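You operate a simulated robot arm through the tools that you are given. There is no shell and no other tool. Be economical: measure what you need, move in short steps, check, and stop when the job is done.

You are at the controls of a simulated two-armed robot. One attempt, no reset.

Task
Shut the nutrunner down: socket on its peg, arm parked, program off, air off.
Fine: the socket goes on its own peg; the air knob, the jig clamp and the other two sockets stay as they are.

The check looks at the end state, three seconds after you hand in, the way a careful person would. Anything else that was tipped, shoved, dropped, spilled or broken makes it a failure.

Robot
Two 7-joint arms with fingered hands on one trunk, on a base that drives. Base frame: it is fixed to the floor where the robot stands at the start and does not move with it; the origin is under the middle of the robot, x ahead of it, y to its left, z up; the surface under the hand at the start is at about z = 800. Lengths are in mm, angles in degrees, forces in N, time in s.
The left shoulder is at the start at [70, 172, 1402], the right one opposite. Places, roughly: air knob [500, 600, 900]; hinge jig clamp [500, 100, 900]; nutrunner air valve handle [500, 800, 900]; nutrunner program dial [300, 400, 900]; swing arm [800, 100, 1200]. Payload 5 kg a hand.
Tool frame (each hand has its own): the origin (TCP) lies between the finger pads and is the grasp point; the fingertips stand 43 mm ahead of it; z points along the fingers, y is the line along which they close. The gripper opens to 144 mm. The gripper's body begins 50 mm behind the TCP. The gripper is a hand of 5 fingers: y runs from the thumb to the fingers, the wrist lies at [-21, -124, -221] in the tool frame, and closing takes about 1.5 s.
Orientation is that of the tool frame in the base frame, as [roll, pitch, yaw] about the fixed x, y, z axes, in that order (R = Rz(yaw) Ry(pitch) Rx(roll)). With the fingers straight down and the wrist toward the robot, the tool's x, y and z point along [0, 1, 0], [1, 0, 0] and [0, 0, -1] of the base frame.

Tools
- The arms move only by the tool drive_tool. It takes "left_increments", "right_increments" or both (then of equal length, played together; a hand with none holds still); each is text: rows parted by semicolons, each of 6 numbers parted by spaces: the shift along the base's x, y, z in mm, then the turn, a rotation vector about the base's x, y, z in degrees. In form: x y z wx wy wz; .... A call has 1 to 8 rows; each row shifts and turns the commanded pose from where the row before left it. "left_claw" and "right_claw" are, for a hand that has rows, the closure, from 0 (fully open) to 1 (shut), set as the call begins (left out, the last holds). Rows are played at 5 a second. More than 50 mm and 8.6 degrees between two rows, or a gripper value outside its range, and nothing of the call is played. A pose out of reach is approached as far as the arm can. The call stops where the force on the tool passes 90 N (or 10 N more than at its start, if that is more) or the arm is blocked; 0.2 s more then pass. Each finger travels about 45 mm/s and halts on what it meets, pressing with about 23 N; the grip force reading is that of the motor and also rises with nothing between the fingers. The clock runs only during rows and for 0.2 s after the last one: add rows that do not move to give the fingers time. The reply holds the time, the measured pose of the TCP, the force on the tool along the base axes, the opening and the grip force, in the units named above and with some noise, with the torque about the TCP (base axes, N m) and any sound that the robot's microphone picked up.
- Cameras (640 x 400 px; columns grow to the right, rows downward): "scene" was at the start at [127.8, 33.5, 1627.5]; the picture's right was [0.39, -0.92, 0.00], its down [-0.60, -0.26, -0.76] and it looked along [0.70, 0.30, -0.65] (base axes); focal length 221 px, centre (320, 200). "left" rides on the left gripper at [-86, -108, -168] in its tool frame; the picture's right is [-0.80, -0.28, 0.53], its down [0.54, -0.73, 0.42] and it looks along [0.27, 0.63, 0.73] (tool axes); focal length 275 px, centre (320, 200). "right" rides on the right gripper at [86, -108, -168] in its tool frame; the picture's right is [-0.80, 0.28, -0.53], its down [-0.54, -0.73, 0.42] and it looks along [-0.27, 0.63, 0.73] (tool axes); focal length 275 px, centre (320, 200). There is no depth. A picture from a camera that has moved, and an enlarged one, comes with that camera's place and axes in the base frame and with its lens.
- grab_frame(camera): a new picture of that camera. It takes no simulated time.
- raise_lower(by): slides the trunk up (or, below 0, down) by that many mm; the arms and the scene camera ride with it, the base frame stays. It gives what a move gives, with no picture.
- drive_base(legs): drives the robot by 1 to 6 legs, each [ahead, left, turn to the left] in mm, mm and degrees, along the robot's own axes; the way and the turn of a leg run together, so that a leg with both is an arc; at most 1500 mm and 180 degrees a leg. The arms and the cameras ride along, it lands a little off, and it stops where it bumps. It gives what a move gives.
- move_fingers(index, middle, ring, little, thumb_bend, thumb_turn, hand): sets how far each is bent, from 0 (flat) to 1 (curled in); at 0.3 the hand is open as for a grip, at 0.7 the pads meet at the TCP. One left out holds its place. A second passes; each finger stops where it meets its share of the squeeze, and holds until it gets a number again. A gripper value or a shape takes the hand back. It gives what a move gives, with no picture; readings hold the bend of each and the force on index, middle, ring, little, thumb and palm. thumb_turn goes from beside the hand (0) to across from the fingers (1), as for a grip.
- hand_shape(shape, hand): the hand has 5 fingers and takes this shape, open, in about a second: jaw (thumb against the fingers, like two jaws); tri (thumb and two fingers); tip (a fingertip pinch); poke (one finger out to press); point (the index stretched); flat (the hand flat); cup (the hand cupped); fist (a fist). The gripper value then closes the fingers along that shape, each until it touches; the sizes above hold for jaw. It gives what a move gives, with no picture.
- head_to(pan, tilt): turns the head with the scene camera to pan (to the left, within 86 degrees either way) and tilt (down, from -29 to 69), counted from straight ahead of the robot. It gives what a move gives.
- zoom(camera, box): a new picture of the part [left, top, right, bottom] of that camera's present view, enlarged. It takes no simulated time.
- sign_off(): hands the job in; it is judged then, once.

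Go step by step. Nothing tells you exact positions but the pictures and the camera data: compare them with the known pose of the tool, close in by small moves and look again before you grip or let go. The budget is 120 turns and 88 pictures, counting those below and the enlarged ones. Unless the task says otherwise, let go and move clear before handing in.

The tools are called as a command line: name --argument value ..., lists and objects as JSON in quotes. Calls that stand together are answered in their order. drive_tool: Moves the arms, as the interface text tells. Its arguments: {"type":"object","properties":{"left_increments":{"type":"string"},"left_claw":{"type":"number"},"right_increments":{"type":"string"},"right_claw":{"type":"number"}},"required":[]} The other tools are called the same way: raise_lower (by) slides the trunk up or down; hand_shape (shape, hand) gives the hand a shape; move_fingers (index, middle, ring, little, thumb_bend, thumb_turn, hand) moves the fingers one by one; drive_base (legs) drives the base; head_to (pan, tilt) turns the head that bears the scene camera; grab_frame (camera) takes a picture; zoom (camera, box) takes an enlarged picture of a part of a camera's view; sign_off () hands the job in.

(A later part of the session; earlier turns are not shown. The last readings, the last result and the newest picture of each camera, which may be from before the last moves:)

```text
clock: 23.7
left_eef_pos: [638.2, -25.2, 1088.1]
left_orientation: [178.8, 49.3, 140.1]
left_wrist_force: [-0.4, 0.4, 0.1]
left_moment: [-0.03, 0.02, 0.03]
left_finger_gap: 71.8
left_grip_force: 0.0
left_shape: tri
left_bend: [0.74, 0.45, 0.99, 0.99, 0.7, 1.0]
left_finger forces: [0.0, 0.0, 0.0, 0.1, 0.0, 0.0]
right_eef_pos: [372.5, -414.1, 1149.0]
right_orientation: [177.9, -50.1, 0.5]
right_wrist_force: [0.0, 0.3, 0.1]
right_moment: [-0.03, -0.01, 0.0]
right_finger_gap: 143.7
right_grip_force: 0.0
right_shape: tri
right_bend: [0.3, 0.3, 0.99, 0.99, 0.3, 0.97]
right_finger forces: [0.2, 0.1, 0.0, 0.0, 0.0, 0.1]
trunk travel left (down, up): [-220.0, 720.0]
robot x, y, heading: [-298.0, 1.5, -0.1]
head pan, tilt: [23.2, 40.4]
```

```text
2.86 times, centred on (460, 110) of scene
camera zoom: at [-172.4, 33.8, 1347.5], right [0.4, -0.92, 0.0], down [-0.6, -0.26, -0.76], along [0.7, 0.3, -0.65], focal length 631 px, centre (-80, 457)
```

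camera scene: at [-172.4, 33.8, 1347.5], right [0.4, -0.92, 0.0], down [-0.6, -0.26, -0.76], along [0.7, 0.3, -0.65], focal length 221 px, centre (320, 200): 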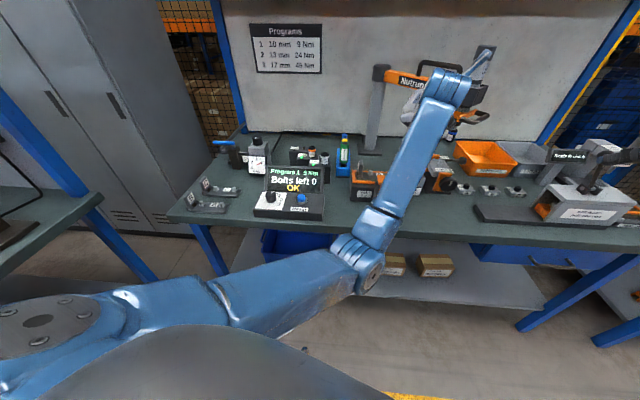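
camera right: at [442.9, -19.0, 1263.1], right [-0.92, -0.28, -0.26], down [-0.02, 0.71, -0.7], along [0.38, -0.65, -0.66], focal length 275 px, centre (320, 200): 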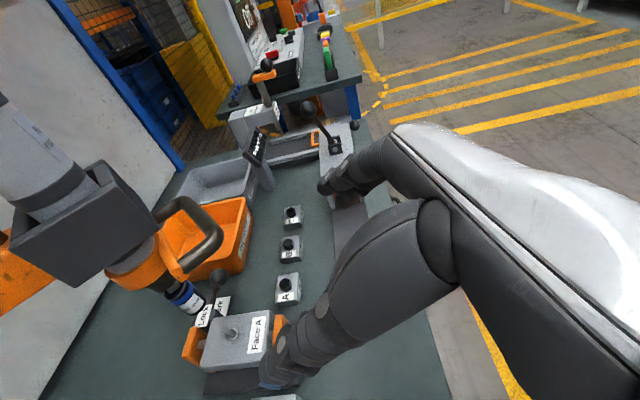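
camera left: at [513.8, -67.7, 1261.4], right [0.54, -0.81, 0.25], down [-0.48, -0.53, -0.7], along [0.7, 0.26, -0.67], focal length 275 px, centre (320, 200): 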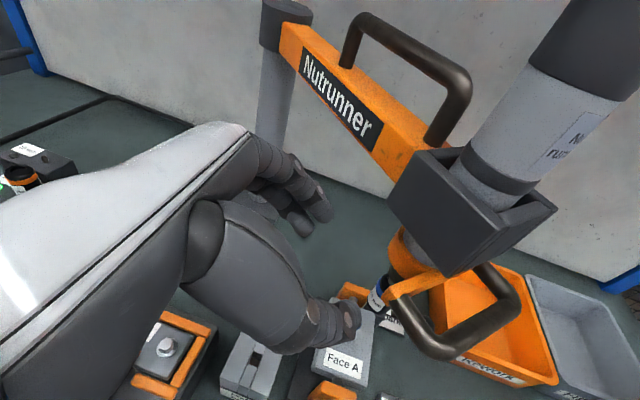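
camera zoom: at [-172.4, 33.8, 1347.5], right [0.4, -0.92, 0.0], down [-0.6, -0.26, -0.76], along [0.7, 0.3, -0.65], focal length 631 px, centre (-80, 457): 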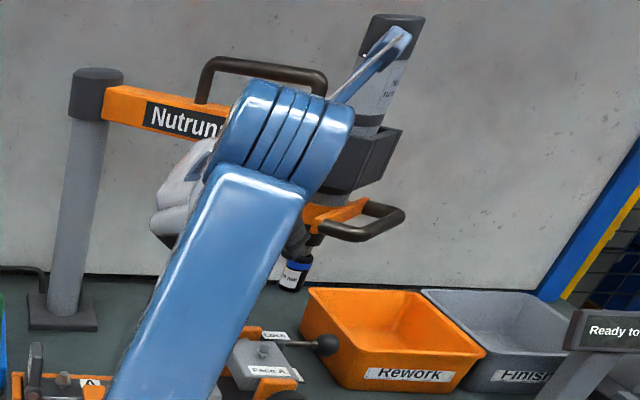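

The socket centre is at about (694, -94, 1021). I'll flatten the tilt by 8° to keep clear of the gearbox, then advance in line to 30 mm short.

drive_tool --left_increments "-2 -20 -22 -5.1 -6.2 0;10 -8 -8 0 0 0;10 -8 -8 0 0 0;10 -8 -8 0 0 0;9 -8 -8 0 0 0;0 0 0 0 0 0"

zoom --camera "left" --box '[240, 140, 480, 370]'

```text
clock: 25.3
left_eef_pos: [685.7, -52.0, 1032.8]
left_orientation: [176.0, 56.6, 139.0]
left_wrist_force: [-0.7, 0.4, 0.8]
left_moment: [0.0, -0.02, -0.01]
left_finger_gap: 71.8
left_grip_force: 0.0
left_shape: tri
left_bend: [0.74, 0.45, 0.99, 0.99, 0.7, 1.0]
left_finger forces: [0.1, 0.0, 0.0, 0.0, 0.0, 0.1]
right_eef_pos: [372.7, -415.0, 1148.5]
right_orientation: [178.1, -50.0, 0.4]
right_wrist_force: [0.4, 0.3, -0.8]
right_moment: [-0.01, 0.0, 0.0]
right_finger_gap: 143.9
right_grip_force: 0.0
right_shape: tri
right_bend: [0.3, 0.3, 0.99, 0.99, 0.3, 0.97]
right_finger forces: [0.0, 0.0, 0.1, 0.0, 0.0, 0.0]
trunk travel left (down, up): [-220.0, 720.0]
robot x, y, heading: [-299.3, 1.3, -0.0]
head pan, tilt: [23.2, 40.4]
stopped in row 6 (left hand): the arm was blocked; the commanded pose is now the measured one
```

```text
1.74 times, centred on (360, 255) of left
camera zoom: at [542.1, -87.3, 1192.7], right [0.52, -0.77, 0.36], down [-0.38, -0.59, -0.71], along [0.76, 0.23, -0.6], focal length 479 px, centre (250, 104)
```

zoom: 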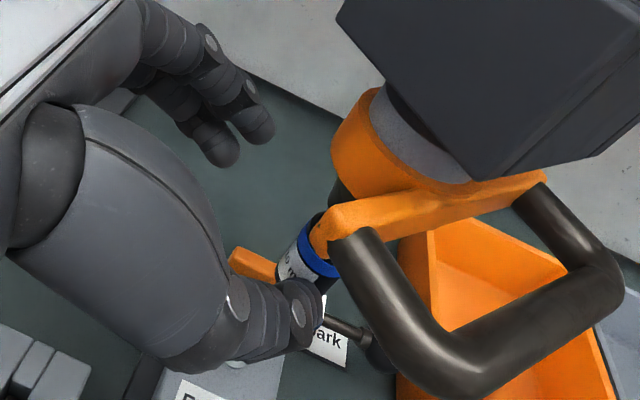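

The arm is straining across the body. I'll back off, shift the hand left, and drive the base 200 mm to the right so the reach is straighter.

drive_tool --left_increments "-16 13 13 0 0 0;-16 13 13 0 0 0;-16 13 13 0 0 0;-16 13 13 0 0 0;-16 13 13 0 0 0;-10 40 0 0 0 0;-10 40 0 0 0 0;-10 40 0 0 0 0"

drive_tool --left_increments "-10 30 0 0 0 0;-10 20 0 0 0 0;0 20 0 0 0 0;0 0 0 0 0 0"

drive_base --legs '[[0, -200, 0]]'

grab_frame --camera "scene"

```text
clock: 27.3
left_eef_pos: [580.1, 176.9, 1090.9]
left_orientation: [171.4, 54.2, 138.2]
left_wrist_force: [-0.4, -0.7, -0.1]
left_moment: [0.03, 0.01, 0.03]
left_finger_gap: 72.0
left_grip_force: 0.0
left_shape: tri
left_bend: [0.74, 0.45, 0.99, 0.99, 0.7, 1.0]
left_finger forces: [0.0, 0.0, 0.0, 0.0, 0.0, 0.0]
right_eef_pos: [372.5, -416.0, 1148.1]
right_orientation: [178.0, -50.1, 0.3]
right_wrist_force: [-0.1, -0.3, -0.1]
right_moment: [0.0, 0.01, 0.0]
right_finger_gap: 144.0
right_grip_force: 0.1
right_shape: tri
right_bend: [0.3, 0.3, 0.99, 0.99, 0.3, 0.97]
right_finger forces: [0.0, 0.1, 0.0, 0.1, 0.0, 0.0]
trunk travel left (down, up): [-220.0, 720.0]
robot x, y, heading: [-300.3, -0.8, -0.1]
head pan, tilt: [23.2, 40.4]
stopped in row 8 (left hand): the arm was blocked; the commanded pose is now the measured one
```

```text
clock: 28.3
left_eef_pos: [557.4, 243.2, 1090.0]
left_orientation: [171.8, 54.4, 138.4]
left_wrist_force: [0.1, -0.4, 0.5]
left_moment: [-0.01, 0.03, 0.01]
left_finger_gap: 72.1
left_grip_force: 0.1
left_shape: tri
left_bend: [0.74, 0.45, 0.99, 0.99, 0.7, 1.0]
left_finger forces: [0.0, 0.1, 0.0, 0.1, 0.0, 0.1]
right_eef_pos: [371.5, -414.9, 1148.9]
right_orientation: [178.1, -50.0, 0.3]
right_wrist_force: [0.8, -0.2, 0.2]
right_moment: [0.03, 0.03, 0.05]
right_finger_gap: 143.9
right_grip_force: 0.0
right_shape: tri
right_bend: [0.3, 0.3, 0.99, 0.99, 0.3, 0.97]
right_finger forces: [0.0, 0.1, 0.1, 0.0, 0.0, 0.1]
trunk travel left (down, up): [-220.0, 720.0]
robot x, y, heading: [-301.2, -1.7, 0.0]
head pan, tilt: [23.2, 40.4]
```

```text
clock: 29.9
left_eef_pos: [558.9, 42.7, 1090.3]
left_orientation: [171.7, 54.4, 138.3]
left_wrist_force: [0.2, -0.1, -0.1]
left_moment: [0.04, 0.02, 0.01]
left_finger_gap: 71.8
left_grip_force: 0.1
left_shape: tri
left_bend: [0.74, 0.45, 0.99, 0.99, 0.7, 1.0]
left_finger forces: [0.0, 0.1, 0.0, 0.0, 0.1, 0.1]
right_eef_pos: [371.9, -615.8, 1148.4]
right_orientation: [177.9, -50.1, 0.4]
right_wrist_force: [0.7, 0.3, -0.5]
right_moment: [0.03, 0.0, 0.02]
right_finger_gap: 144.4
right_grip_force: 0.1
right_shape: tri
right_bend: [0.3, 0.3, 0.99, 0.99, 0.3, 0.97]
right_finger forces: [0.1, 0.0, 0.1, 0.1, 0.1, 0.0]
trunk travel left (down, up): [-220.0, 720.0]
robot x, y, heading: [-299.0, -202.8, -0.1]
head pan, tilt: [23.2, 40.4]
```

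```text
52 pictures are left
camera scene: at [-171.9, -167.7, 1347.5], right [0.39, -0.92, 0.0], down [-0.6, -0.25, -0.76], along [0.7, 0.3, -0.65], focal length 221 px, centre (320, 200)
```

scene: 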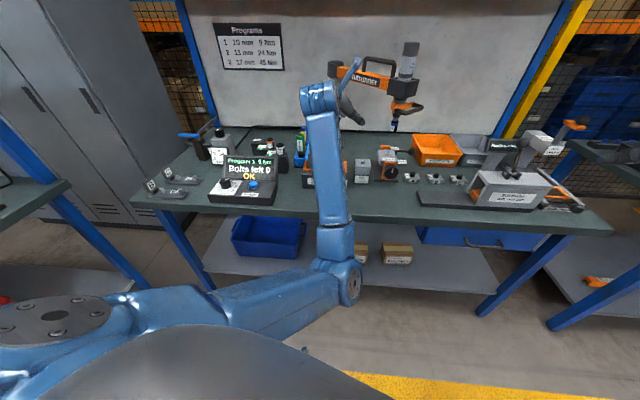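

Good. I'll level the closing line and go to 90 mm short of the socket again.

drive_tool --left_increments "10 -25 0 -2.05 1.25 1.7;10 -25 -5 -2.05 1.25 1.7;26 -24 -5 0 0 0;26 -24 -10 0 0 0;0 0 0 0 0 0"

zoom --camera "left" --box '[240, 140, 480, 370]'

```text
clock: 31.3
left_eef_pos: [636.2, -8.0, 1069.6]
left_orientation: [176.1, 53.7, 148.2]
left_wrist_force: [-0.1, 0.4, 1.1]
left_moment: [-0.01, 0.02, 0.01]
left_finger_gap: 72.2
left_grip_force: 0.3
left_shape: tri
left_bend: [0.74, 0.45, 0.99, 0.99, 0.7, 1.0]
left_finger forces: [0.0, 0.0, 0.0, 0.1, 0.0, 0.0]
right_eef_pos: [373.0, -616.5, 1148.1]
right_orientation: [178.0, -50.1, 0.3]
right_wrist_force: [0.0, -0.1, 0.6]
right_moment: [-0.01, -0.05, 0.0]
right_finger_gap: 144.3
right_grip_force: 0.0
right_shape: tri
right_bend: [0.3, 0.3, 0.99, 0.99, 0.3, 0.97]
right_finger forces: [0.0, 0.0, 0.0, 0.1, 0.0, 0.0]
trunk travel left (down, up): [-220.0, 720.0]
robot x, y, heading: [-298.2, -201.1, -0.0]
head pan, tilt: [23.2, 40.4]
stopped in row 5 (left hand): the arm was blocked; the commanded pose is now the measured one
```

```text
1.74 times, centred on (360, 255) of left
camera zoom: at [507.4, -69.7, 1234.1], right [0.65, -0.69, 0.32], down [-0.32, -0.62, -0.72], along [0.69, 0.36, -0.62], focal length 479 px, centre (250, 104)
```

zoom: 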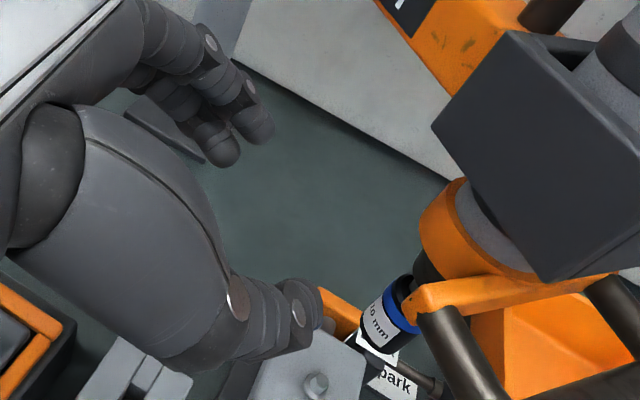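

The hand stalled again 47 mm off in y, so I need to see what is in the way.

head_to --pan 28 --tilt 30

zoom --camera "scene" --box '[240, 20, 500, 200]'

grab_frame --camera "scene"

```text
clock: 32.0
left_eef_pos: [635.2, -8.4, 1069.8]
left_orientation: [176.2, 53.8, 148.3]
left_wrist_force: [-0.5, -0.7, -0.6]
left_moment: [0.0, 0.0, -0.06]
left_finger_gap: 72.0
left_grip_force: 0.1
left_shape: tri
left_bend: [0.74, 0.45, 0.99, 0.99, 0.7, 1.0]
left_finger forces: [0.0, 0.0, 0.0, 0.0, 0.0, 0.1]
right_eef_pos: [371.9, -615.2, 1148.6]
right_orientation: [178.0, -50.1, 0.4]
right_wrist_force: [-0.4, 0.2, -0.1]
right_moment: [-0.01, 0.01, 0.02]
right_finger_gap: 144.1
right_grip_force: 0.1
right_shape: tri
right_bend: [0.3, 0.3, 0.99, 0.99, 0.3, 0.97]
right_finger forces: [0.0, 0.0, 0.0, 0.0, 0.0, 0.0]
trunk travel left (down, up): [-220.0, 720.0]
robot x, y, heading: [-301.3, -199.9, -0.0]
head pan, tilt: [28.0, 30.0]
```

```text
2.22 times, centred on (370, 110) of scene
camera zoom: at [-170.0, -158.0, 1363.4], right [0.47, -0.88, 0.0], down [-0.44, -0.23, -0.87], along [0.76, 0.41, -0.5], focal length 491 px, centre (209, 400)
```

zoom: 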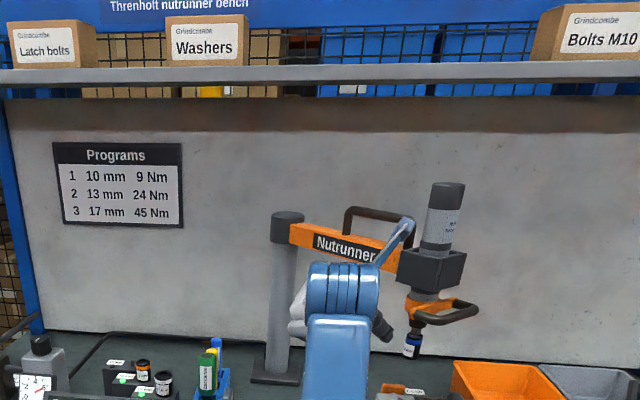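

```text
49 pictures are left
camera scene: at [-170.0, -158.0, 1363.4], right [0.47, -0.88, 0.0], down [-0.44, -0.23, -0.87], along [0.76, 0.41, -0.5], focal length 221 px, centre (320, 200)
```

scene: 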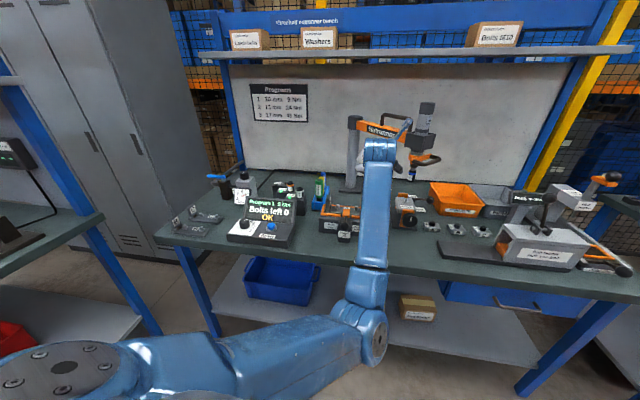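

Nothing external is touching; the forearm comes up steeply and the wrist is over-flexed. I'll back the base a bit and raise the trunk so the arm is straighter, then retry.

drive_base --legs '[[-70, 0, 0]]'

raise_lower --by 120

drive_tool --left_increments "20 0 -25 0 0 0;20 0 -25 0 0 0;20 -10 -25 0 0 0;10 -10 -20 0 0 0;0 -10 -15 0 0 0;0 0 0 0 0 0;0 0 0 0 0 0"

grab_frame --camera "scene"

```text
clock: 33.0
left_eef_pos: [565.3, -9.9, 1070.8]
left_orientation: [176.1, 53.7, 148.2]
left_wrist_force: [-0.6, -0.1, 1.5]
left_moment: [0.03, 0.02, -0.01]
left_finger_gap: 72.0
left_grip_force: 0.0
left_shape: tri
left_bend: [0.74, 0.45, 0.99, 0.99, 0.7, 1.0]
left_finger forces: [0.0, 0.1, 0.0, 0.0, 0.1, 0.1]
right_eef_pos: [302.3, -615.5, 1149.5]
right_orientation: [177.9, -50.2, 0.4]
right_wrist_force: [0.4, -0.4, 0.1]
right_moment: [0.02, -0.02, 0.0]
right_finger_gap: 144.3
right_grip_force: 0.1
right_shape: tri
right_bend: [0.3, 0.3, 0.99, 0.99, 0.3, 0.97]
right_finger forces: [0.0, 0.0, 0.1, 0.0, 0.1, 0.0]
trunk travel left (down, up): [-220.0, 720.0]
robot x, y, heading: [-366.7, -198.1, 0.4]
head pan, tilt: [28.0, 30.0]
```

```text
clock: 34.5
left_eef_pos: [565.2, -8.7, 1187.7]
left_orientation: [176.0, 53.7, 148.1]
left_wrist_force: [0.6, -1.1, 0.1]
left_moment: [0.02, 0.03, 0.0]
left_finger_gap: 72.2
left_grip_force: 0.0
left_shape: tri
left_bend: [0.74, 0.45, 0.99, 0.99, 0.7, 1.0]
left_finger forces: [0.0, 0.1, 0.0, 0.1, 0.0, 0.1]
right_eef_pos: [301.9, -615.3, 1268.7]
right_orientation: [178.1, -50.1, 0.5]
right_wrist_force: [-0.9, -0.6, -0.1]
right_moment: [-0.02, 0.02, -0.02]
right_finger_gap: 143.9
right_grip_force: 0.1
right_shape: tri
right_bend: [0.3, 0.3, 0.99, 0.99, 0.3, 0.97]
right_finger forces: [0.0, 0.0, 0.1, 0.0, 0.1, 0.0]
trunk travel left (down, up): [-340.0, 600.0]
robot x, y, heading: [-367.4, -198.4, -0.3]
head pan, tilt: [28.0, 30.0]
```

```text
clock: 36.3
left_eef_pos: [642.3, 19.1, 1094.6]
left_orientation: [171.5, 53.3, 147.5]
left_wrist_force: [0.4, 0.3, -0.7]
left_moment: [0.03, -0.03, 0.0]
left_finger_gap: 72.0
left_grip_force: 0.0
left_shape: tri
left_bend: [0.74, 0.45, 0.99, 0.99, 0.7, 1.0]
left_finger forces: [0.0, 0.1, 0.0, 0.1, 0.1, 0.0]
right_eef_pos: [304.3, -615.8, 1270.4]
right_orientation: [177.9, -50.1, 0.3]
right_wrist_force: [-0.2, -0.4, -0.4]
right_moment: [-0.05, -0.01, -0.03]
right_finger_gap: 144.2
right_grip_force: 0.0
right_shape: tri
right_bend: [0.3, 0.3, 0.99, 0.99, 0.3, 0.97]
right_finger forces: [0.1, 0.0, 0.0, 0.1, 0.0, 0.0]
trunk travel left (down, up): [-340.0, 600.0]
robot x, y, heading: [-371.1, -198.4, -0.1]
head pan, tilt: [28.0, 30.0]
stopped in row 7 (left hand): the arm was blocked; the commanded pose is now the measured one
```

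```text
48 pictures are left
camera scene: at [-239.5, -157.7, 1483.4], right [0.47, -0.88, 0.0], down [-0.44, -0.23, -0.87], along [0.76, 0.41, -0.5], focal length 221 px, centre (320, 200)
```

scene: 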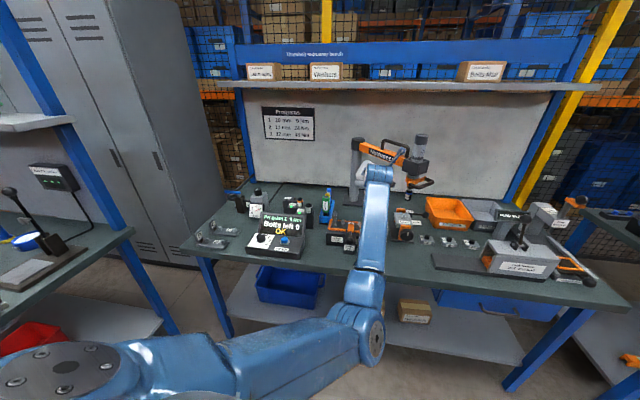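

The arm drifts because this palm orientation sits at a wrist limit. It will be easier to park the nutrunner arm first: once it points along -y, the handle is out of the way. I'll close the left fingers, relax the yaw, and use them to push the gearbox.

drive_tool --left_increments "-20 0 20 0 0 5;-20 0 20 0 0 5;-20 0 20 0 0 5;0 -10 5 0 0 5;0 0 0 0 0 0;0 0 0 0 0 0" --left_claw 1

grab_frame --camera "left"

```text
clock: 37.9
left_eef_pos: [586.8, 47.9, 1183.6]
left_orientation: [168.3, 54.5, 167.5]
left_wrist_force: [0.2, -0.2, 0.2]
left_moment: [0.01, 0.0, -0.02]
left_finger_gap: 0.1
left_grip_force: 22.6
left_shape: tri
left_bend: [0.7, 0.7, 1.0, 1.0, 0.59, 1.0]
left_finger forces: [0.0, 0.0, 0.1, 0.1, 0.0, 0.0]
right_eef_pos: [302.9, -615.7, 1269.2]
right_orientation: [177.9, -50.1, 0.4]
right_wrist_force: [0.4, -0.3, -1.1]
right_moment: [-0.01, 0.0, -0.02]
right_finger_gap: 144.0
right_grip_force: 0.1
right_shape: tri
right_bend: [0.3, 0.3, 0.99, 0.99, 0.3, 0.97]
right_finger forces: [0.0, 0.0, 0.0, 0.0, 0.0, 0.0]
trunk travel left (down, up): [-340.0, 600.0]
robot x, y, heading: [-368.7, -198.8, -0.1]
head pan, tilt: [28.0, 30.0]
stopped in row 6 (left hand): the arm was blocked; the commanded pose is now the measured one
```

```text
47 pictures are left
camera left: at [491.6, -74.6, 1335.1], right [0.88, -0.37, 0.31], down [0.0, -0.64, -0.77], along [0.48, 0.67, -0.56], focal length 275 px, centre (320, 200)
```

left: 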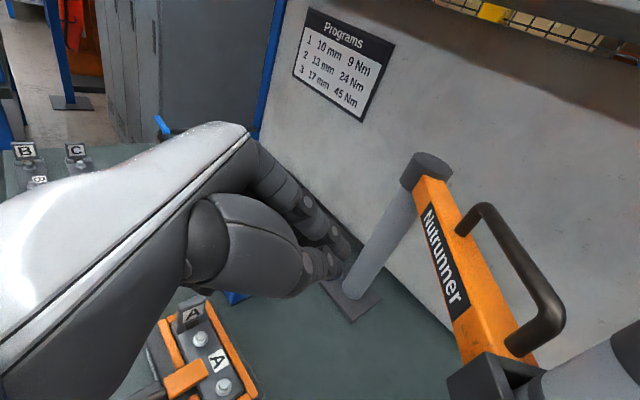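

Turning inward made it worse, so the comfortable direction is fingers pointing more to the right. I'll yaw the left hand about -56° in open space and check how it tracks.

drive_tool --left_increments "-10 0 0 0 0 -8;-10 0 0 0 0 -8;-10 0 0 0 0 -8;0 0 0 0 0 -8;0 0 0 0 0 -8;0 0 0 0 0 -8;0 0 0 0 0 -8;0 0 0 0 0 0"

grab_frame --camera "scene"

```text
clock: 39.7
left_eef_pos: [553.9, 45.9, 1182.0]
left_orientation: [168.6, 54.5, 111.4]
left_wrist_force: [0.1, 0.3, 0.0]
left_moment: [0.0, -0.01, 0.02]
left_finger_gap: 0.2
left_grip_force: 22.8
left_shape: tri
left_bend: [0.7, 0.7, 1.0, 1.0, 0.59, 1.0]
left_finger forces: [0.0, 0.0, 0.0, 0.0, 0.0, 0.0]
right_eef_pos: [301.8, -616.4, 1269.7]
right_orientation: [178.1, -50.0, 0.3]
right_wrist_force: [0.4, -0.3, -0.2]
right_moment: [-0.01, -0.02, 0.03]
right_finger_gap: 144.0
right_grip_force: 0.1
right_shape: tri
right_bend: [0.3, 0.3, 0.99, 0.99, 0.3, 0.97]
right_finger forces: [0.1, 0.0, 0.0, 0.0, 0.0, 0.0]
trunk travel left (down, up): [-340.0, 600.0]
robot x, y, heading: [-372.1, -200.1, 0.1]
head pan, tilt: [28.0, 30.0]
```

```text
46 pictures are left
camera scene: at [-239.7, -158.5, 1483.5], right [0.47, -0.88, 0.0], down [-0.44, -0.23, -0.87], along [0.76, 0.41, -0.5], focal length 221 px, centre (320, 200)
```

scene: 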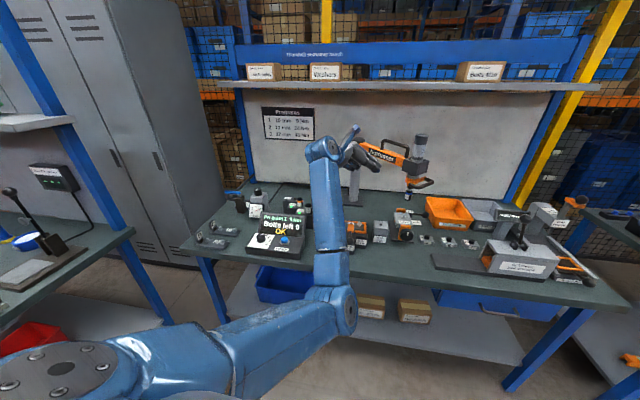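

It tracks perfectly now, so I'll level the closing line, pull the right hand in, then turn the base 20° left and slide right. That keeps this comfortable hand pose while facing the socket properly.

drive_tool --left_increments "0 0 0 -2 2.75 2.35;0 0 0 -2 2.75 2.35;0 0 0 0 0 0;0 0 0 0 0 0;0 0 0 0 0 0" --right_increments "-40 -10 10 0 6 0;-40 -10 10 0 6 0;-40 -10 10 0 6 0;-40 -10 10 0 6 0;0 0 0 0 0 0" --left_claw 0.5

drive_base --legs '[[0, 0, 20], [41, -412, 0]]'

grab_frame --camera "scene"

grab_frame --camera "left"

```text
clock: 40.9
left_eef_pos: [551.9, 46.2, 1184.5]
left_orientation: [-179.8, 55.5, 125.8]
left_wrist_force: [-1.1, 0.0, 1.2]
left_moment: [0.05, 0.02, 0.05]
left_finger_gap: 71.5
left_grip_force: 0.0
left_shape: tri
left_bend: [0.74, 0.45, 0.99, 0.99, 0.7, 1.0]
left_finger forces: [0.1, 0.0, 0.0, 0.0, 0.0, 0.0]
right_eef_pos: [140.4, -653.8, 1310.5]
right_orientation: [178.0, -26.2, 0.5]
right_wrist_force: [-0.9, 1.8, 0.3]
right_moment: [-0.03, -0.12, -0.01]
right_finger_gap: 144.2
right_grip_force: 0.0
right_shape: tri
right_bend: [0.3, 0.3, 0.99, 0.99, 0.3, 0.98]
right_finger forces: [0.0, 0.1, 0.0, 0.0, 0.0, 0.0]
trunk travel left (down, up): [-340.0, 600.0]
robot x, y, heading: [-368.5, -201.8, 0.1]
head pan, tilt: [28.0, 30.0]
```

```text
clock: 44.5
left_eef_pos: [594.1, -28.7, 1181.0]
left_orientation: [-179.6, 55.2, 145.7]
left_wrist_force: [-0.2, -0.7, -0.5]
left_moment: [0.05, -0.01, 0.0]
left_finger_gap: 71.5
left_grip_force: 0.0
left_shape: tri
left_bend: [0.74, 0.45, 0.99, 0.99, 0.7, 1.0]
left_finger forces: [0.1, 0.1, 0.0, 0.0, 0.0, 0.0]
right_eef_pos: [445.1, -826.9, 1308.9]
right_orientation: [178.1, -26.1, 20.2]
right_wrist_force: [-0.1, 1.3, 0.0]
right_moment: [0.02, 0.01, -0.02]
right_finger_gap: 144.1
right_grip_force: 0.1
right_shape: tri
right_bend: [0.3, 0.3, 0.99, 0.99, 0.3, 0.98]
right_finger forces: [0.1, 0.0, 0.0, 0.0, 0.1, 0.1]
trunk travel left (down, up): [-340.0, 600.0]
robot x, y, heading: [-188.3, -576.8, 19.7]
head pan, tilt: [28.0, 30.0]
```

```text
45 pictures are left
camera scene: at [-82.6, -489.3, 1483.5], right [0.74, -0.67, 0.0], down [-0.34, -0.37, -0.87], along [0.58, 0.64, -0.5], focal length 221 px, centre (320, 200)
```

scene: 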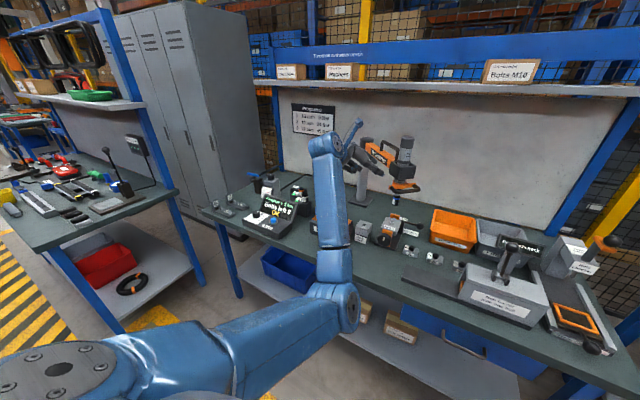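

```text
44 pictures are left
camera left: at [461.8, -67.7, 1347.7], right [0.57, -0.74, 0.35], down [-0.38, -0.62, -0.68], along [0.72, 0.26, -0.64], focal length 275 px, centre (320, 200)
```

left: 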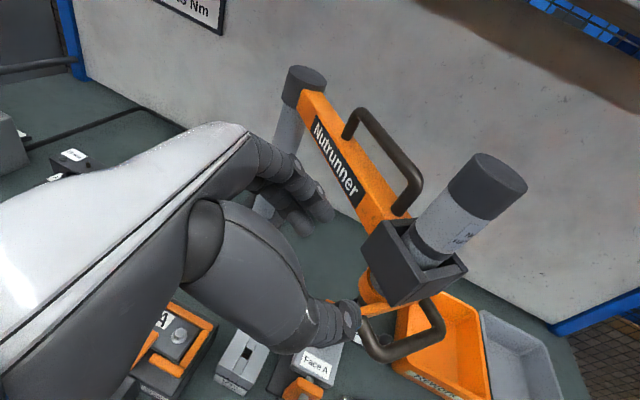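

Tracking is now exact. I lower to the approach line and advance to 60 mm short.

drive_tool --left_increments "0 0 -40 0 0 0;-2 4 -38 0 0 0;20 -14 -17 0 0 0;20 -14 -17 0 0 0;21 -13 -17 0 0 0;0 0 0 0 0 0"

zoom --camera "left" --box '[240, 140, 480, 370]'

```text
clock: 46.0
left_eef_pos: [654.6, -64.6, 1051.4]
left_orientation: [-179.7, 55.1, 145.6]
left_wrist_force: [-0.4, 0.4, -0.1]
left_moment: [0.03, 0.01, 0.0]
left_finger_gap: 71.6
left_grip_force: 0.2
left_shape: tri
left_bend: [0.74, 0.45, 0.99, 0.99, 0.7, 1.0]
left_finger forces: [0.0, 0.0, 0.0, 0.0, 0.0, 0.0]
right_eef_pos: [446.4, -827.7, 1309.9]
right_orientation: [178.1, -26.1, 20.2]
right_wrist_force: [0.1, -0.3, 0.4]
right_moment: [0.02, -0.02, 0.02]
right_finger_gap: 144.1
right_grip_force: 0.1
right_shape: tri
right_bend: [0.3, 0.3, 0.99, 0.99, 0.3, 0.98]
right_finger forces: [0.1, 0.0, 0.1, 0.0, 0.0, 0.0]
trunk travel left (down, up): [-340.0, 600.0]
robot x, y, heading: [-190.3, -568.5, 19.9]
head pan, tilt: [28.0, 30.0]
```

```text
1.74 times, centred on (360, 255) of left
camera zoom: at [520.4, -104.3, 1218.8], right [0.57, -0.74, 0.35], down [-0.38, -0.62, -0.68], along [0.73, 0.26, -0.64], focal length 479 px, centre (250, 104)
```

zoom: 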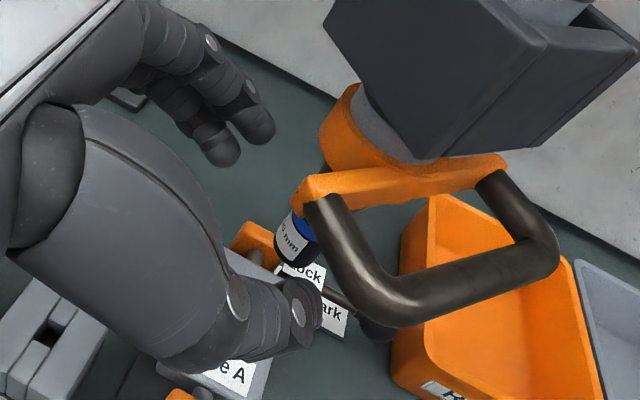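

The socket sits about 12 mm toward the thumb from my approach line. I'll correct and advance 40 mm.

drive_tool --left_increments "-7 -10 0 0 0 0;9 -6 -8 0 0 0;9 -6 -8 0 0 0;9 -6 -7 0 0 0;0 0 0 0 0 0"

zoom --camera "left" --box '[260, 160, 420, 320]'

zoom --camera "scene" --box '[320, 110, 470, 250]'

```text
clock: 47.1
left_eef_pos: [675.1, -93.2, 1028.0]
left_orientation: [-179.6, 55.3, 145.8]
left_wrist_force: [-0.4, -0.1, -0.2]
left_moment: [-0.01, -0.02, 0.01]
left_finger_gap: 71.7
left_grip_force: 0.0
left_shape: tri
left_bend: [0.74, 0.45, 0.99, 0.99, 0.7, 1.0]
left_finger forces: [0.0, 0.1, 0.1, 0.0, 0.0, 0.0]
right_eef_pos: [447.1, -827.7, 1309.4]
right_orientation: [178.1, -26.1, 20.1]
right_wrist_force: [-0.2, 0.8, 0.4]
right_moment: [-0.01, -0.01, 0.01]
right_finger_gap: 144.2
right_grip_force: 0.1
right_shape: tri
right_bend: [0.3, 0.3, 0.99, 0.99, 0.3, 0.98]
right_finger forces: [0.0, 0.1, 0.0, 0.1, 0.0, 0.0]
trunk travel left (down, up): [-340.0, 600.0]
robot x, y, heading: [-193.2, -571.4, 19.6]
head pan, tilt: [28.0, 30.0]
```

```text
2.50 times, centred on (340, 240) of left
camera zoom: at [540.7, -132.2, 1195.4], right [0.57, -0.74, 0.35], down [-0.38, -0.62, -0.68], along [0.72, 0.26, -0.64], focal length 688 px, centre (270, 100)
```

zoom: 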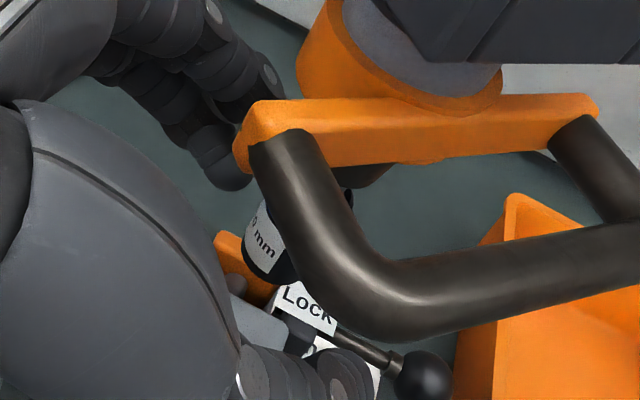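

```text
2.86 times, centred on (395, 180) of scene
camera zoom: at [-82.5, -489.3, 1483.4], right [0.74, -0.67, 0.0], down [-0.34, -0.37, -0.87], along [0.58, 0.64, -0.5], focal length 631 px, centre (106, 257)
```

zoom: 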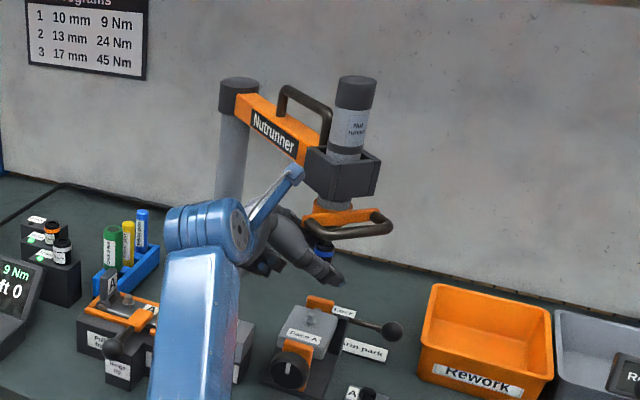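

The hand is lined up; I advance the last 14 mm and close gently.

drive_tool --left_increments "4.5 -4.5 -4 0 0 0;4.5 -4.5 -4 0 0 0;0 0 0 0 0 0"

zoom --camera "scene" --box '[365, 170, 425, 220]'

drive_tool --left_increments "0 0 0 0 0 0;0 0 0 0 0 0;0 0 0 0 0 0;0 0 0 0 0 0;0 0 0 0 0 0;0 0 0 0 0 0;0 0 0 0 0 0" --left_claw 0.9

zoom --camera "left" --box '[260, 160, 420, 320]'

zoom --camera "scene" --box '[350, 120, 450, 220]'

```text
clock: 48.0
left_eef_pos: [683.0, -101.1, 1020.3]
left_orientation: [-179.7, 55.3, 145.6]
left_wrist_force: [-0.1, -1.0, -0.7]
left_moment: [-0.05, -0.03, 0.01]
left_finger_gap: 71.4
left_grip_force: 0.1
left_shape: tri
left_bend: [0.74, 0.45, 0.99, 0.99, 0.7, 1.0]
left_finger forces: [0.0, 0.0, 0.1, 0.0, 0.1, 0.1]
right_eef_pos: [447.8, -827.7, 1309.4]
right_orientation: [178.1, -26.0, 20.3]
right_wrist_force: [-0.4, 0.0, 1.0]
right_moment: [0.01, -0.01, -0.04]
right_finger_gap: 143.8
right_grip_force: 0.0
right_shape: tri
right_bend: [0.3, 0.3, 0.99, 0.99, 0.3, 0.98]
right_finger forces: [0.1, 0.0, 0.1, 0.1, 0.1, 0.1]
trunk travel left (down, up): [-340.0, 600.0]
robot x, y, heading: [-188.8, -570.6, 19.6]
head pan, tilt: [28.0, 30.0]
```

```text
8.00 times, centred on (395, 195) of scene
camera zoom: at [-82.6, -489.5, 1483.5], right [0.74, -0.67, 0.0], down [-0.34, -0.37, -0.87], along [0.58, 0.64, -0.5], focal length 1766 px, centre (-280, 240)
```

zoom: 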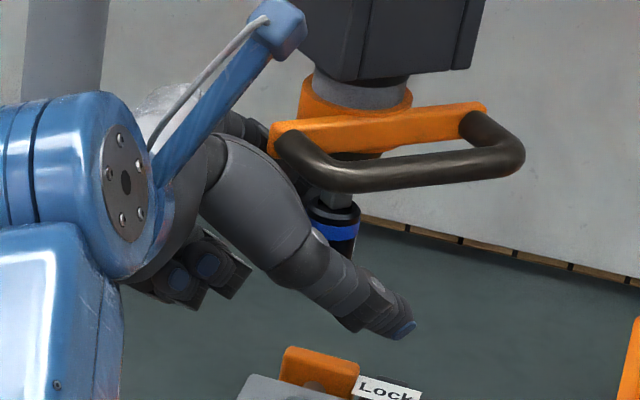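

```text
clock: 49.5
left_eef_pos: [684.4, -100.1, 1019.9]
left_orientation: [-179.6, 55.5, 145.7]
left_wrist_force: [10.4, 20.5, 3.4]
left_moment: [0.48, -0.3, 0.69]
left_finger_gap: 17.3
left_grip_force: 0.1
left_shape: tri
left_bend: [0.71, 0.57, 0.99, 0.99, 0.73, 1.0]
left_finger forces: [7.3, 14.3, 0.1, 0.0, 0.0, 0.1]
right_eef_pos: [446.9, -825.1, 1310.1]
right_orientation: [178.2, -25.9, 20.1]
right_wrist_force: [-0.1, 0.3, -0.2]
right_moment: [0.0, 0.01, -0.01]
right_finger_gap: 143.7
right_grip_force: 0.2
right_shape: tri
right_bend: [0.3, 0.3, 0.99, 0.99, 0.3, 0.98]
right_finger forces: [0.0, 0.1, 0.1, 0.1, 0.1, 0.0]
trunk travel left (down, up): [-340.0, 600.0]
robot x, y, heading: [-188.4, -571.6, 20.0]
head pan, tilt: [28.0, 30.0]
```

```text
2.50 times, centred on (340, 240) of left
camera zoom: at [550.3, -139.2, 1186.4], right [0.58, -0.74, 0.35], down [-0.38, -0.62, -0.68], along [0.72, 0.26, -0.64], focal length 688 px, centre (270, 100)
```

zoom: 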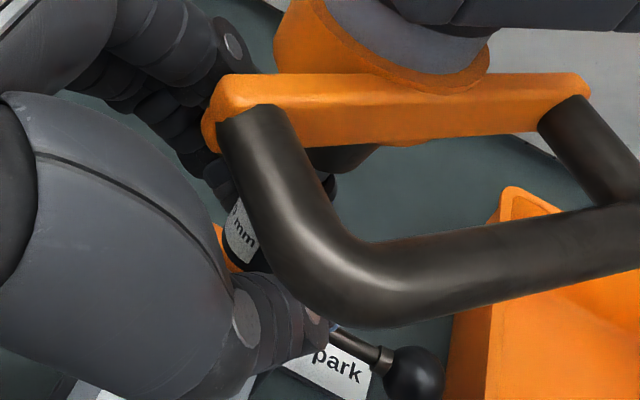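

```text
4.00 times, centred on (400, 170) of scene
camera zoom: at [-81.8, -487.1, 1483.3], right [0.74, -0.67, 0.0], down [-0.34, -0.37, -0.87], along [0.58, 0.64, -0.5], focal length 883 px, centre (0, 320)
```

zoom: 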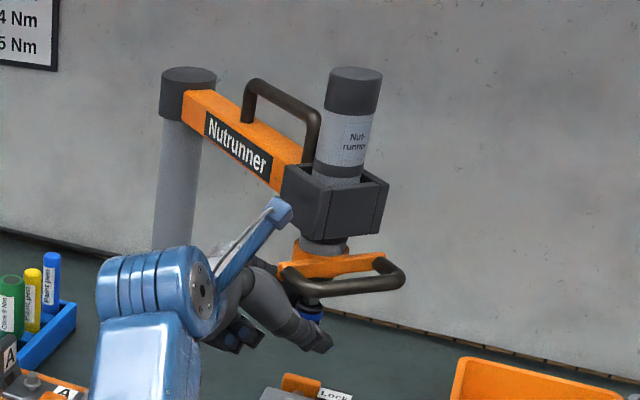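

The fingers touch but not yet the thumb; I'll shift the hand about 7 mm toward the fingers' side and close fully.

drive_tool --left_increments "2 3 0 0 0 0;2 3 0 0 0 0;0 0 0 0 0 0;0 0 0 0 0 0;0 0 0 0 0 0;0 0 0 0 0 0" --left_claw 1

```text
clock: 51.0
left_eef_pos: [687.6, -99.1, 1019.8]
left_orientation: [-179.7, 55.3, 145.6]
left_wrist_force: [-4.2, -13.2, -5.8]
left_moment: [-0.28, 0.37, -0.39]
left_finger_gap: 12.7
left_grip_force: 23.5
left_shape: tri
left_bend: [0.72, 0.54, 1.0, 1.0, 0.66, 1.0]
left_finger forces: [10.6, 5.9, 0.0, 0.1, 26.8, 0.1]
right_eef_pos: [445.8, -830.5, 1309.2]
right_orientation: [178.2, -26.0, 20.1]
right_wrist_force: [0.4, -0.3, 0.7]
right_moment: [0.01, 0.01, 0.01]
right_finger_gap: 144.0
right_grip_force: 0.0
right_shape: tri
right_bend: [0.3, 0.3, 0.99, 0.99, 0.3, 0.98]
right_finger forces: [0.0, 0.0, 0.0, 0.0, 0.0, 0.0]
trunk travel left (down, up): [-340.0, 600.0]
robot x, y, heading: [-194.2, -571.8, 19.7]
head pan, tilt: [28.0, 30.0]
```

Thumb and both fingers now hold the socket. I pull straight down in small steps and watch the force.

drive_tool --left_increments "-0.5 -0.8 -3 0 0 0;0 0 -4 0 0 0;0 0 -4 0 0 0;0 0 -4 0 0 0;0 0 0 0 0 0"

zoom --camera "scene" --box '[365, 170, 425, 220]'

```text
clock: 52.1
left_eef_pos: [687.3, -99.2, 1007.1]
left_orientation: [-179.8, 55.2, 145.6]
left_wrist_force: [-2.0, -9.1, 4.5]
left_moment: [-0.24, 0.06, -0.27]
left_finger_gap: 12.3
left_grip_force: 23.3
left_shape: tri
left_bend: [0.72, 0.54, 1.0, 1.0, 0.66, 1.0]
left_finger forces: [12.9, 7.6, 0.0, 0.0, 23.7, 0.0]
right_eef_pos: [446.2, -829.4, 1310.0]
right_orientation: [178.3, -26.3, 20.2]
right_wrist_force: [0.2, 0.4, -0.1]
right_moment: [0.01, -0.01, 0.03]
right_finger_gap: 144.2
right_grip_force: 0.0
right_shape: tri
right_bend: [0.3, 0.3, 0.99, 0.99, 0.3, 0.98]
right_finger forces: [0.0, 0.0, 0.0, 0.0, 0.0, 0.0]
trunk travel left (down, up): [-340.0, 600.0]
robot x, y, heading: [-188.7, -571.9, 19.8]
head pan, tilt: [28.0, 30.0]
```

```text
8.00 times, centred on (395, 195) of scene
camera zoom: at [-83.3, -490.9, 1483.6], right [0.74, -0.67, 0.0], down [-0.34, -0.37, -0.87], along [0.58, 0.64, -0.5], focal length 1766 px, centre (-280, 240)
```

zoom: 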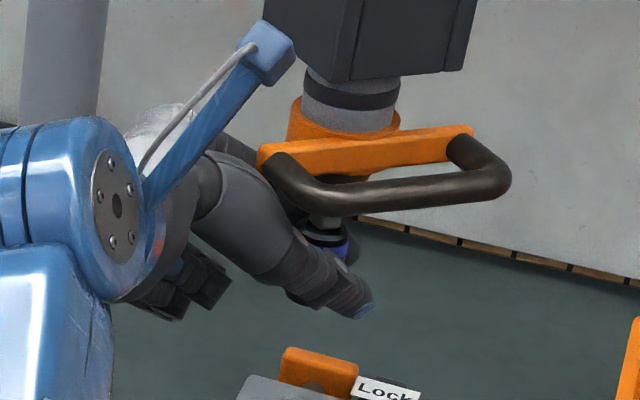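

The whole tool slides down with the socket with little force, so it has vertical travel. I'll keep lowering carefully to find the end of stroke, watching the space below.

drive_tool --left_increments "0 0 -5 0 0 0;0 0 -5 0 0 0;0 0 -5 0 0 0;0 0 -5 0 0 0;0 0 -5 0 0 0;0 0 0 0 0 0"

zoom --camera "scene" --box '[340, 140, 440, 250]'

```text
clock: 53.5
left_eef_pos: [687.3, -99.3, 981.8]
left_orientation: [-179.8, 55.3, 145.6]
left_wrist_force: [-3.3, -5.9, 3.6]
left_moment: [-0.16, 0.04, -0.18]
left_finger_gap: 12.5
left_grip_force: 22.8
left_shape: tri
left_bend: [0.72, 0.54, 1.0, 1.0, 0.66, 1.0]
left_finger forces: [12.4, 8.2, 0.1, 0.0, 22.7, 0.0]
right_eef_pos: [444.5, -829.0, 1308.7]
right_orientation: [178.3, -26.3, 20.2]
right_wrist_force: [-0.4, -0.9, 0.2]
right_moment: [0.01, 0.0, -0.01]
right_finger_gap: 143.9
right_grip_force: 0.2
right_shape: tri
right_bend: [0.3, 0.3, 0.99, 0.99, 0.3, 0.98]
right_finger forces: [0.1, 0.0, 0.0, 0.0, 0.0, 0.1]
trunk travel left (down, up): [-340.0, 600.0]
robot x, y, heading: [-188.9, -571.2, 20.0]
head pan, tilt: [28.0, 30.0]
```

```text
3.64 times, centred on (390, 195) of scene
camera zoom: at [-83.5, -490.7, 1483.6], right [0.74, -0.67, 0.0], down [-0.34, -0.37, -0.87], along [0.58, 0.64, -0.5], focal length 803 px, centre (66, 218)
```

zoom: 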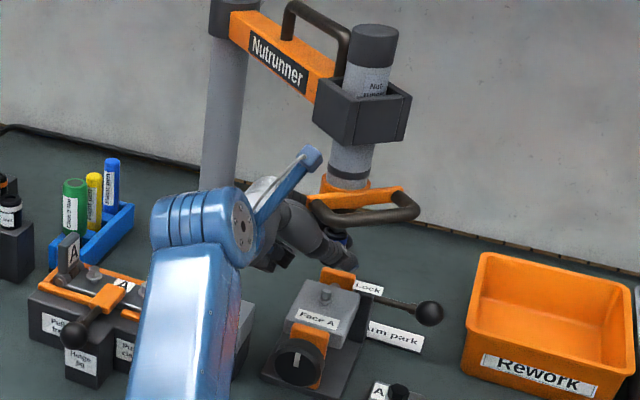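

The tool slides freely, and the hinge jig's bolt lies below, so pulling to the end of stroke is risky. I'll raise it back and bring the right index finger under the handle to hold the tool up while the left pulls the socket.

hand_shape --hand "right" --shape "point"

drive_tool --left_increments "0 0 5 0 0 0;0 0 5 0 0 0;0 0 5 0 0 0;0 0 5 0 0 0;0 0 5 0 0 0;0 0 5 0 0 0;0 0 5 0 0 0;0 0 0 0 0 0" --right_increments "20 40 0 0 0 7.7;20 40 0 0 0 7.7;20 45 0 0 0 7.7;20 45 0 0 0 7.7;20 45 0 0 0 7.7;20 45 0 0 0 7.7;20 45 0 0 0 7.7;0 0 0 0 0 0"

drive_tool --right_increments "0 0 -10 7.87 -2.26 0;0 0 -10 7.87 -2.26 0;0 0 -10 7.87 -2.26 0;0 0 -10 7.87 -2.26 0;0 0 -10 7.87 -2.26 0;0 0 -10 7.87 -2.26 0;0 0 0 0 0 0;0 0 0 0 0 0"

grab_frame --camera "scene"

grab_frame --camera "right"

```text
clock: 54.5
left_eef_pos: [686.5, -99.9, 982.7]
left_orientation: [-179.7, 55.3, 145.7]
left_wrist_force: [-3.3, -6.0, 4.7]
left_moment: [-0.14, 0.06, -0.21]
left_finger_gap: 12.6
left_grip_force: 22.4
left_shape: tri
left_bend: [0.72, 0.54, 1.0, 1.0, 0.66, 1.0]
left_finger forces: [12.2, 8.1, 0.0, 0.0, 22.6, 0.1]
right_eef_pos: [445.8, -828.5, 1309.6]
right_orientation: [178.1, -26.2, 20.2]
right_wrist_force: [0.1, 0.7, 0.5]
right_moment: [0.0, 0.0, 0.01]
right_finger_gap: 136.1
right_grip_force: 0.1
right_shape: point
right_bend: [0.19, 1.0, 1.0, 1.0, 0.98, 0.88]
right_finger forces: [0.1, 0.0, 0.0, 0.0, 0.0, 0.0]
trunk travel left (down, up): [-340.0, 600.0]
robot x, y, heading: [-188.5, -578.2, 19.7]
head pan, tilt: [28.0, 30.0]
```

```text
clock: 56.2
left_eef_pos: [687.4, -97.9, 1018.3]
left_orientation: [-179.8, 55.4, 145.6]
left_wrist_force: [-3.3, -8.0, 4.8]
left_moment: [-0.16, 0.03, -0.24]
left_finger_gap: 12.7
left_grip_force: 22.7
left_shape: tri
left_bend: [0.72, 0.54, 1.0, 1.0, 0.66, 1.0]
left_finger forces: [12.5, 8.0, 0.0, 0.1, 23.7, 0.0]
right_eef_pos: [586.1, -524.4, 1310.2]
right_orientation: [178.1, -26.2, 74.2]
right_wrist_force: [-0.3, -0.7, 0.2]
right_moment: [0.05, -0.01, 0.02]
right_finger_gap: 0.0
right_grip_force: 0.1
right_shape: point
right_bend: [0.19, 1.0, 1.0, 1.0, 0.99, 0.88]
right_finger forces: [0.1, 0.0, 0.0, 0.0, 0.1, 0.1]
trunk travel left (down, up): [-340.0, 600.0]
robot x, y, heading: [-186.4, -573.3, 19.7]
head pan, tilt: [28.0, 30.0]
```

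```text
clock: 58.0
left_eef_pos: [686.3, -98.5, 1016.2]
left_orientation: [-179.8, 55.3, 145.6]
left_wrist_force: [-2.9, -9.3, 2.9]
left_moment: [-0.17, -0.03, -0.28]
left_finger_gap: 12.7
left_grip_force: 23.1
left_shape: tri
left_bend: [0.72, 0.54, 1.0, 1.0, 0.66, 1.0]
left_finger forces: [11.7, 7.8, 0.0, 0.0, 24.3, 0.0]
right_eef_pos: [586.6, -524.9, 1249.9]
right_orientation: [177.7, -75.5, 74.4]
right_wrist_force: [0.3, -0.3, 0.2]
right_moment: [-0.01, 0.0, 0.0]
right_finger_gap: 0.0
right_grip_force: 0.1
right_shape: point
right_bend: [0.19, 1.0, 1.0, 1.0, 0.99, 0.88]
right_finger forces: [0.0, 0.0, 0.1, 0.0, 0.0, 0.0]
trunk travel left (down, up): [-340.0, 600.0]
robot x, y, heading: [-186.6, -575.7, 19.9]
head pan, tilt: [28.0, 30.0]
```

```text
35 pictures are left
camera scene: at [-83.1, -491.1, 1483.6], right [0.74, -0.67, 0.0], down [-0.34, -0.37, -0.87], along [0.58, 0.64, -0.5], focal length 221 px, centre (320, 200)
```

scene: 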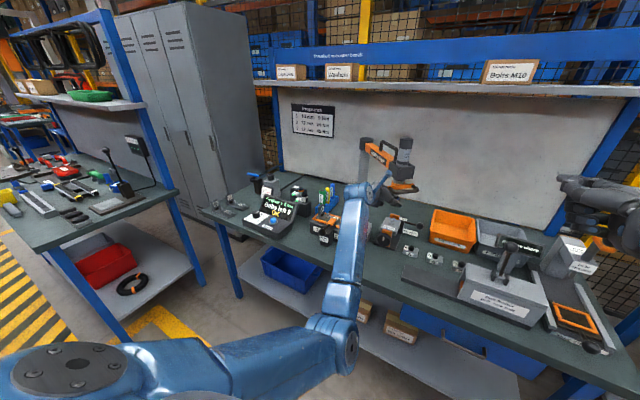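

```text
34 pictures are left
camera right: at [438.0, -624.4, 1374.1], right [0.06, -0.77, -0.63], down [-0.6, 0.48, -0.64], along [0.8, 0.42, -0.44], focal length 275 px, centre (320, 200)
```

right: 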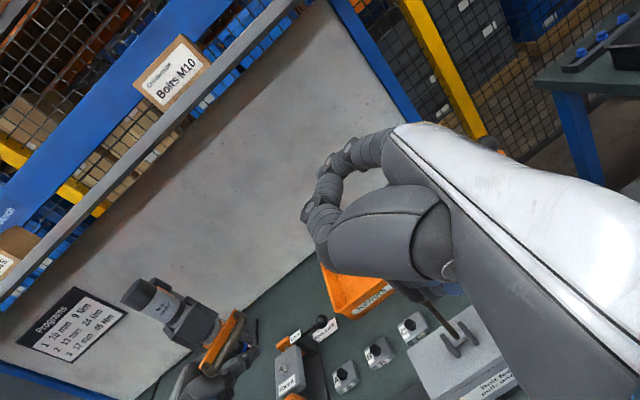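

Poking under the handle looks fiddly; gripping the upright motor barrel (z≈1180–1275) from the right with this comfortable pose is simpler. I open the right hand as tri and move toward it.

hand_shape --hand "right" --shape "tri"

drive_tool --right_increments "10 40 3 0 0 0;10 40 3 0 0 0;10 40 3 0 0 0;10 40 3 0 0 0;10 40 3 0 0 0;10 40 3 0 0 0;4 40 1 0 0 0;0 0 0 0 0 0" --right_claw 0.2

grab_frame --camera "right"

```text
clock: 59.0
left_eef_pos: [688.5, -97.0, 1019.3]
left_orientation: [-179.9, 55.3, 145.5]
left_wrist_force: [-1.5, -10.0, 3.9]
left_moment: [-0.18, 0.04, -0.26]
left_finger_gap: 12.7
left_grip_force: 22.9
left_shape: tri
left_bend: [0.72, 0.54, 1.0, 1.0, 0.66, 1.0]
left_finger forces: [11.7, 7.7, 0.0, 0.0, 24.4, 0.0]
right_eef_pos: [585.3, -524.1, 1250.1]
right_orientation: [178.2, -75.3, 73.9]
right_wrist_force: [0.4, 0.7, 0.1]
right_moment: [0.0, 0.01, -0.01]
right_finger_gap: 143.8
right_grip_force: 0.0
right_shape: tri
right_bend: [0.3, 0.3, 0.99, 0.99, 0.3, 0.97]
right_finger forces: [0.0, 0.1, 0.0, 0.1, 0.0, 0.0]
trunk travel left (down, up): [-340.0, 600.0]
robot x, y, heading: [-190.6, -570.3, 19.9]
head pan, tilt: [28.0, 30.0]
```

```text
clock: 60.8
left_eef_pos: [688.0, -99.0, 1017.3]
left_orientation: [-179.8, 55.3, 145.7]
left_wrist_force: [-1.5, -8.9, 3.6]
left_moment: [-0.15, -0.02, -0.27]
left_finger_gap: 12.4
left_grip_force: 22.9
left_shape: tri
left_bend: [0.72, 0.54, 1.0, 1.0, 0.66, 1.0]
left_finger forces: [11.4, 8.0, 0.0, 0.1, 24.4, 0.0]
right_eef_pos: [650.4, -244.4, 1268.3]
right_orientation: [178.1, -75.4, 74.0]
right_wrist_force: [0.4, 0.5, 0.0]
right_moment: [0.02, -0.02, 0.02]
right_finger_gap: 115.4
right_grip_force: 0.0
right_shape: tri
right_bend: [0.26, 0.34, 0.99, 0.99, 0.51, 0.99]
right_finger forces: [0.0, 0.1, 0.0, 0.0, 0.0, 0.0]
trunk travel left (down, up): [-340.0, 600.0]
robot x, y, heading: [-190.8, -575.8, 19.7]
head pan, tilt: [28.0, 30.0]
```

```text
33 pictures are left
camera right: at [502.9, -344.9, 1393.4], right [0.06, -0.77, -0.63], down [-0.6, 0.48, -0.64], along [0.8, 0.42, -0.44], focal length 275 px, centre (320, 200)
```

right: 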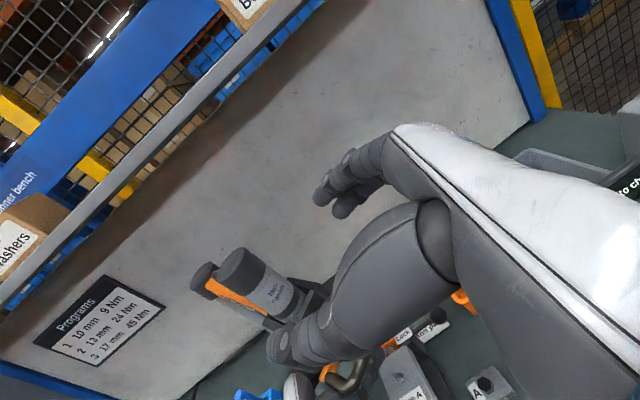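

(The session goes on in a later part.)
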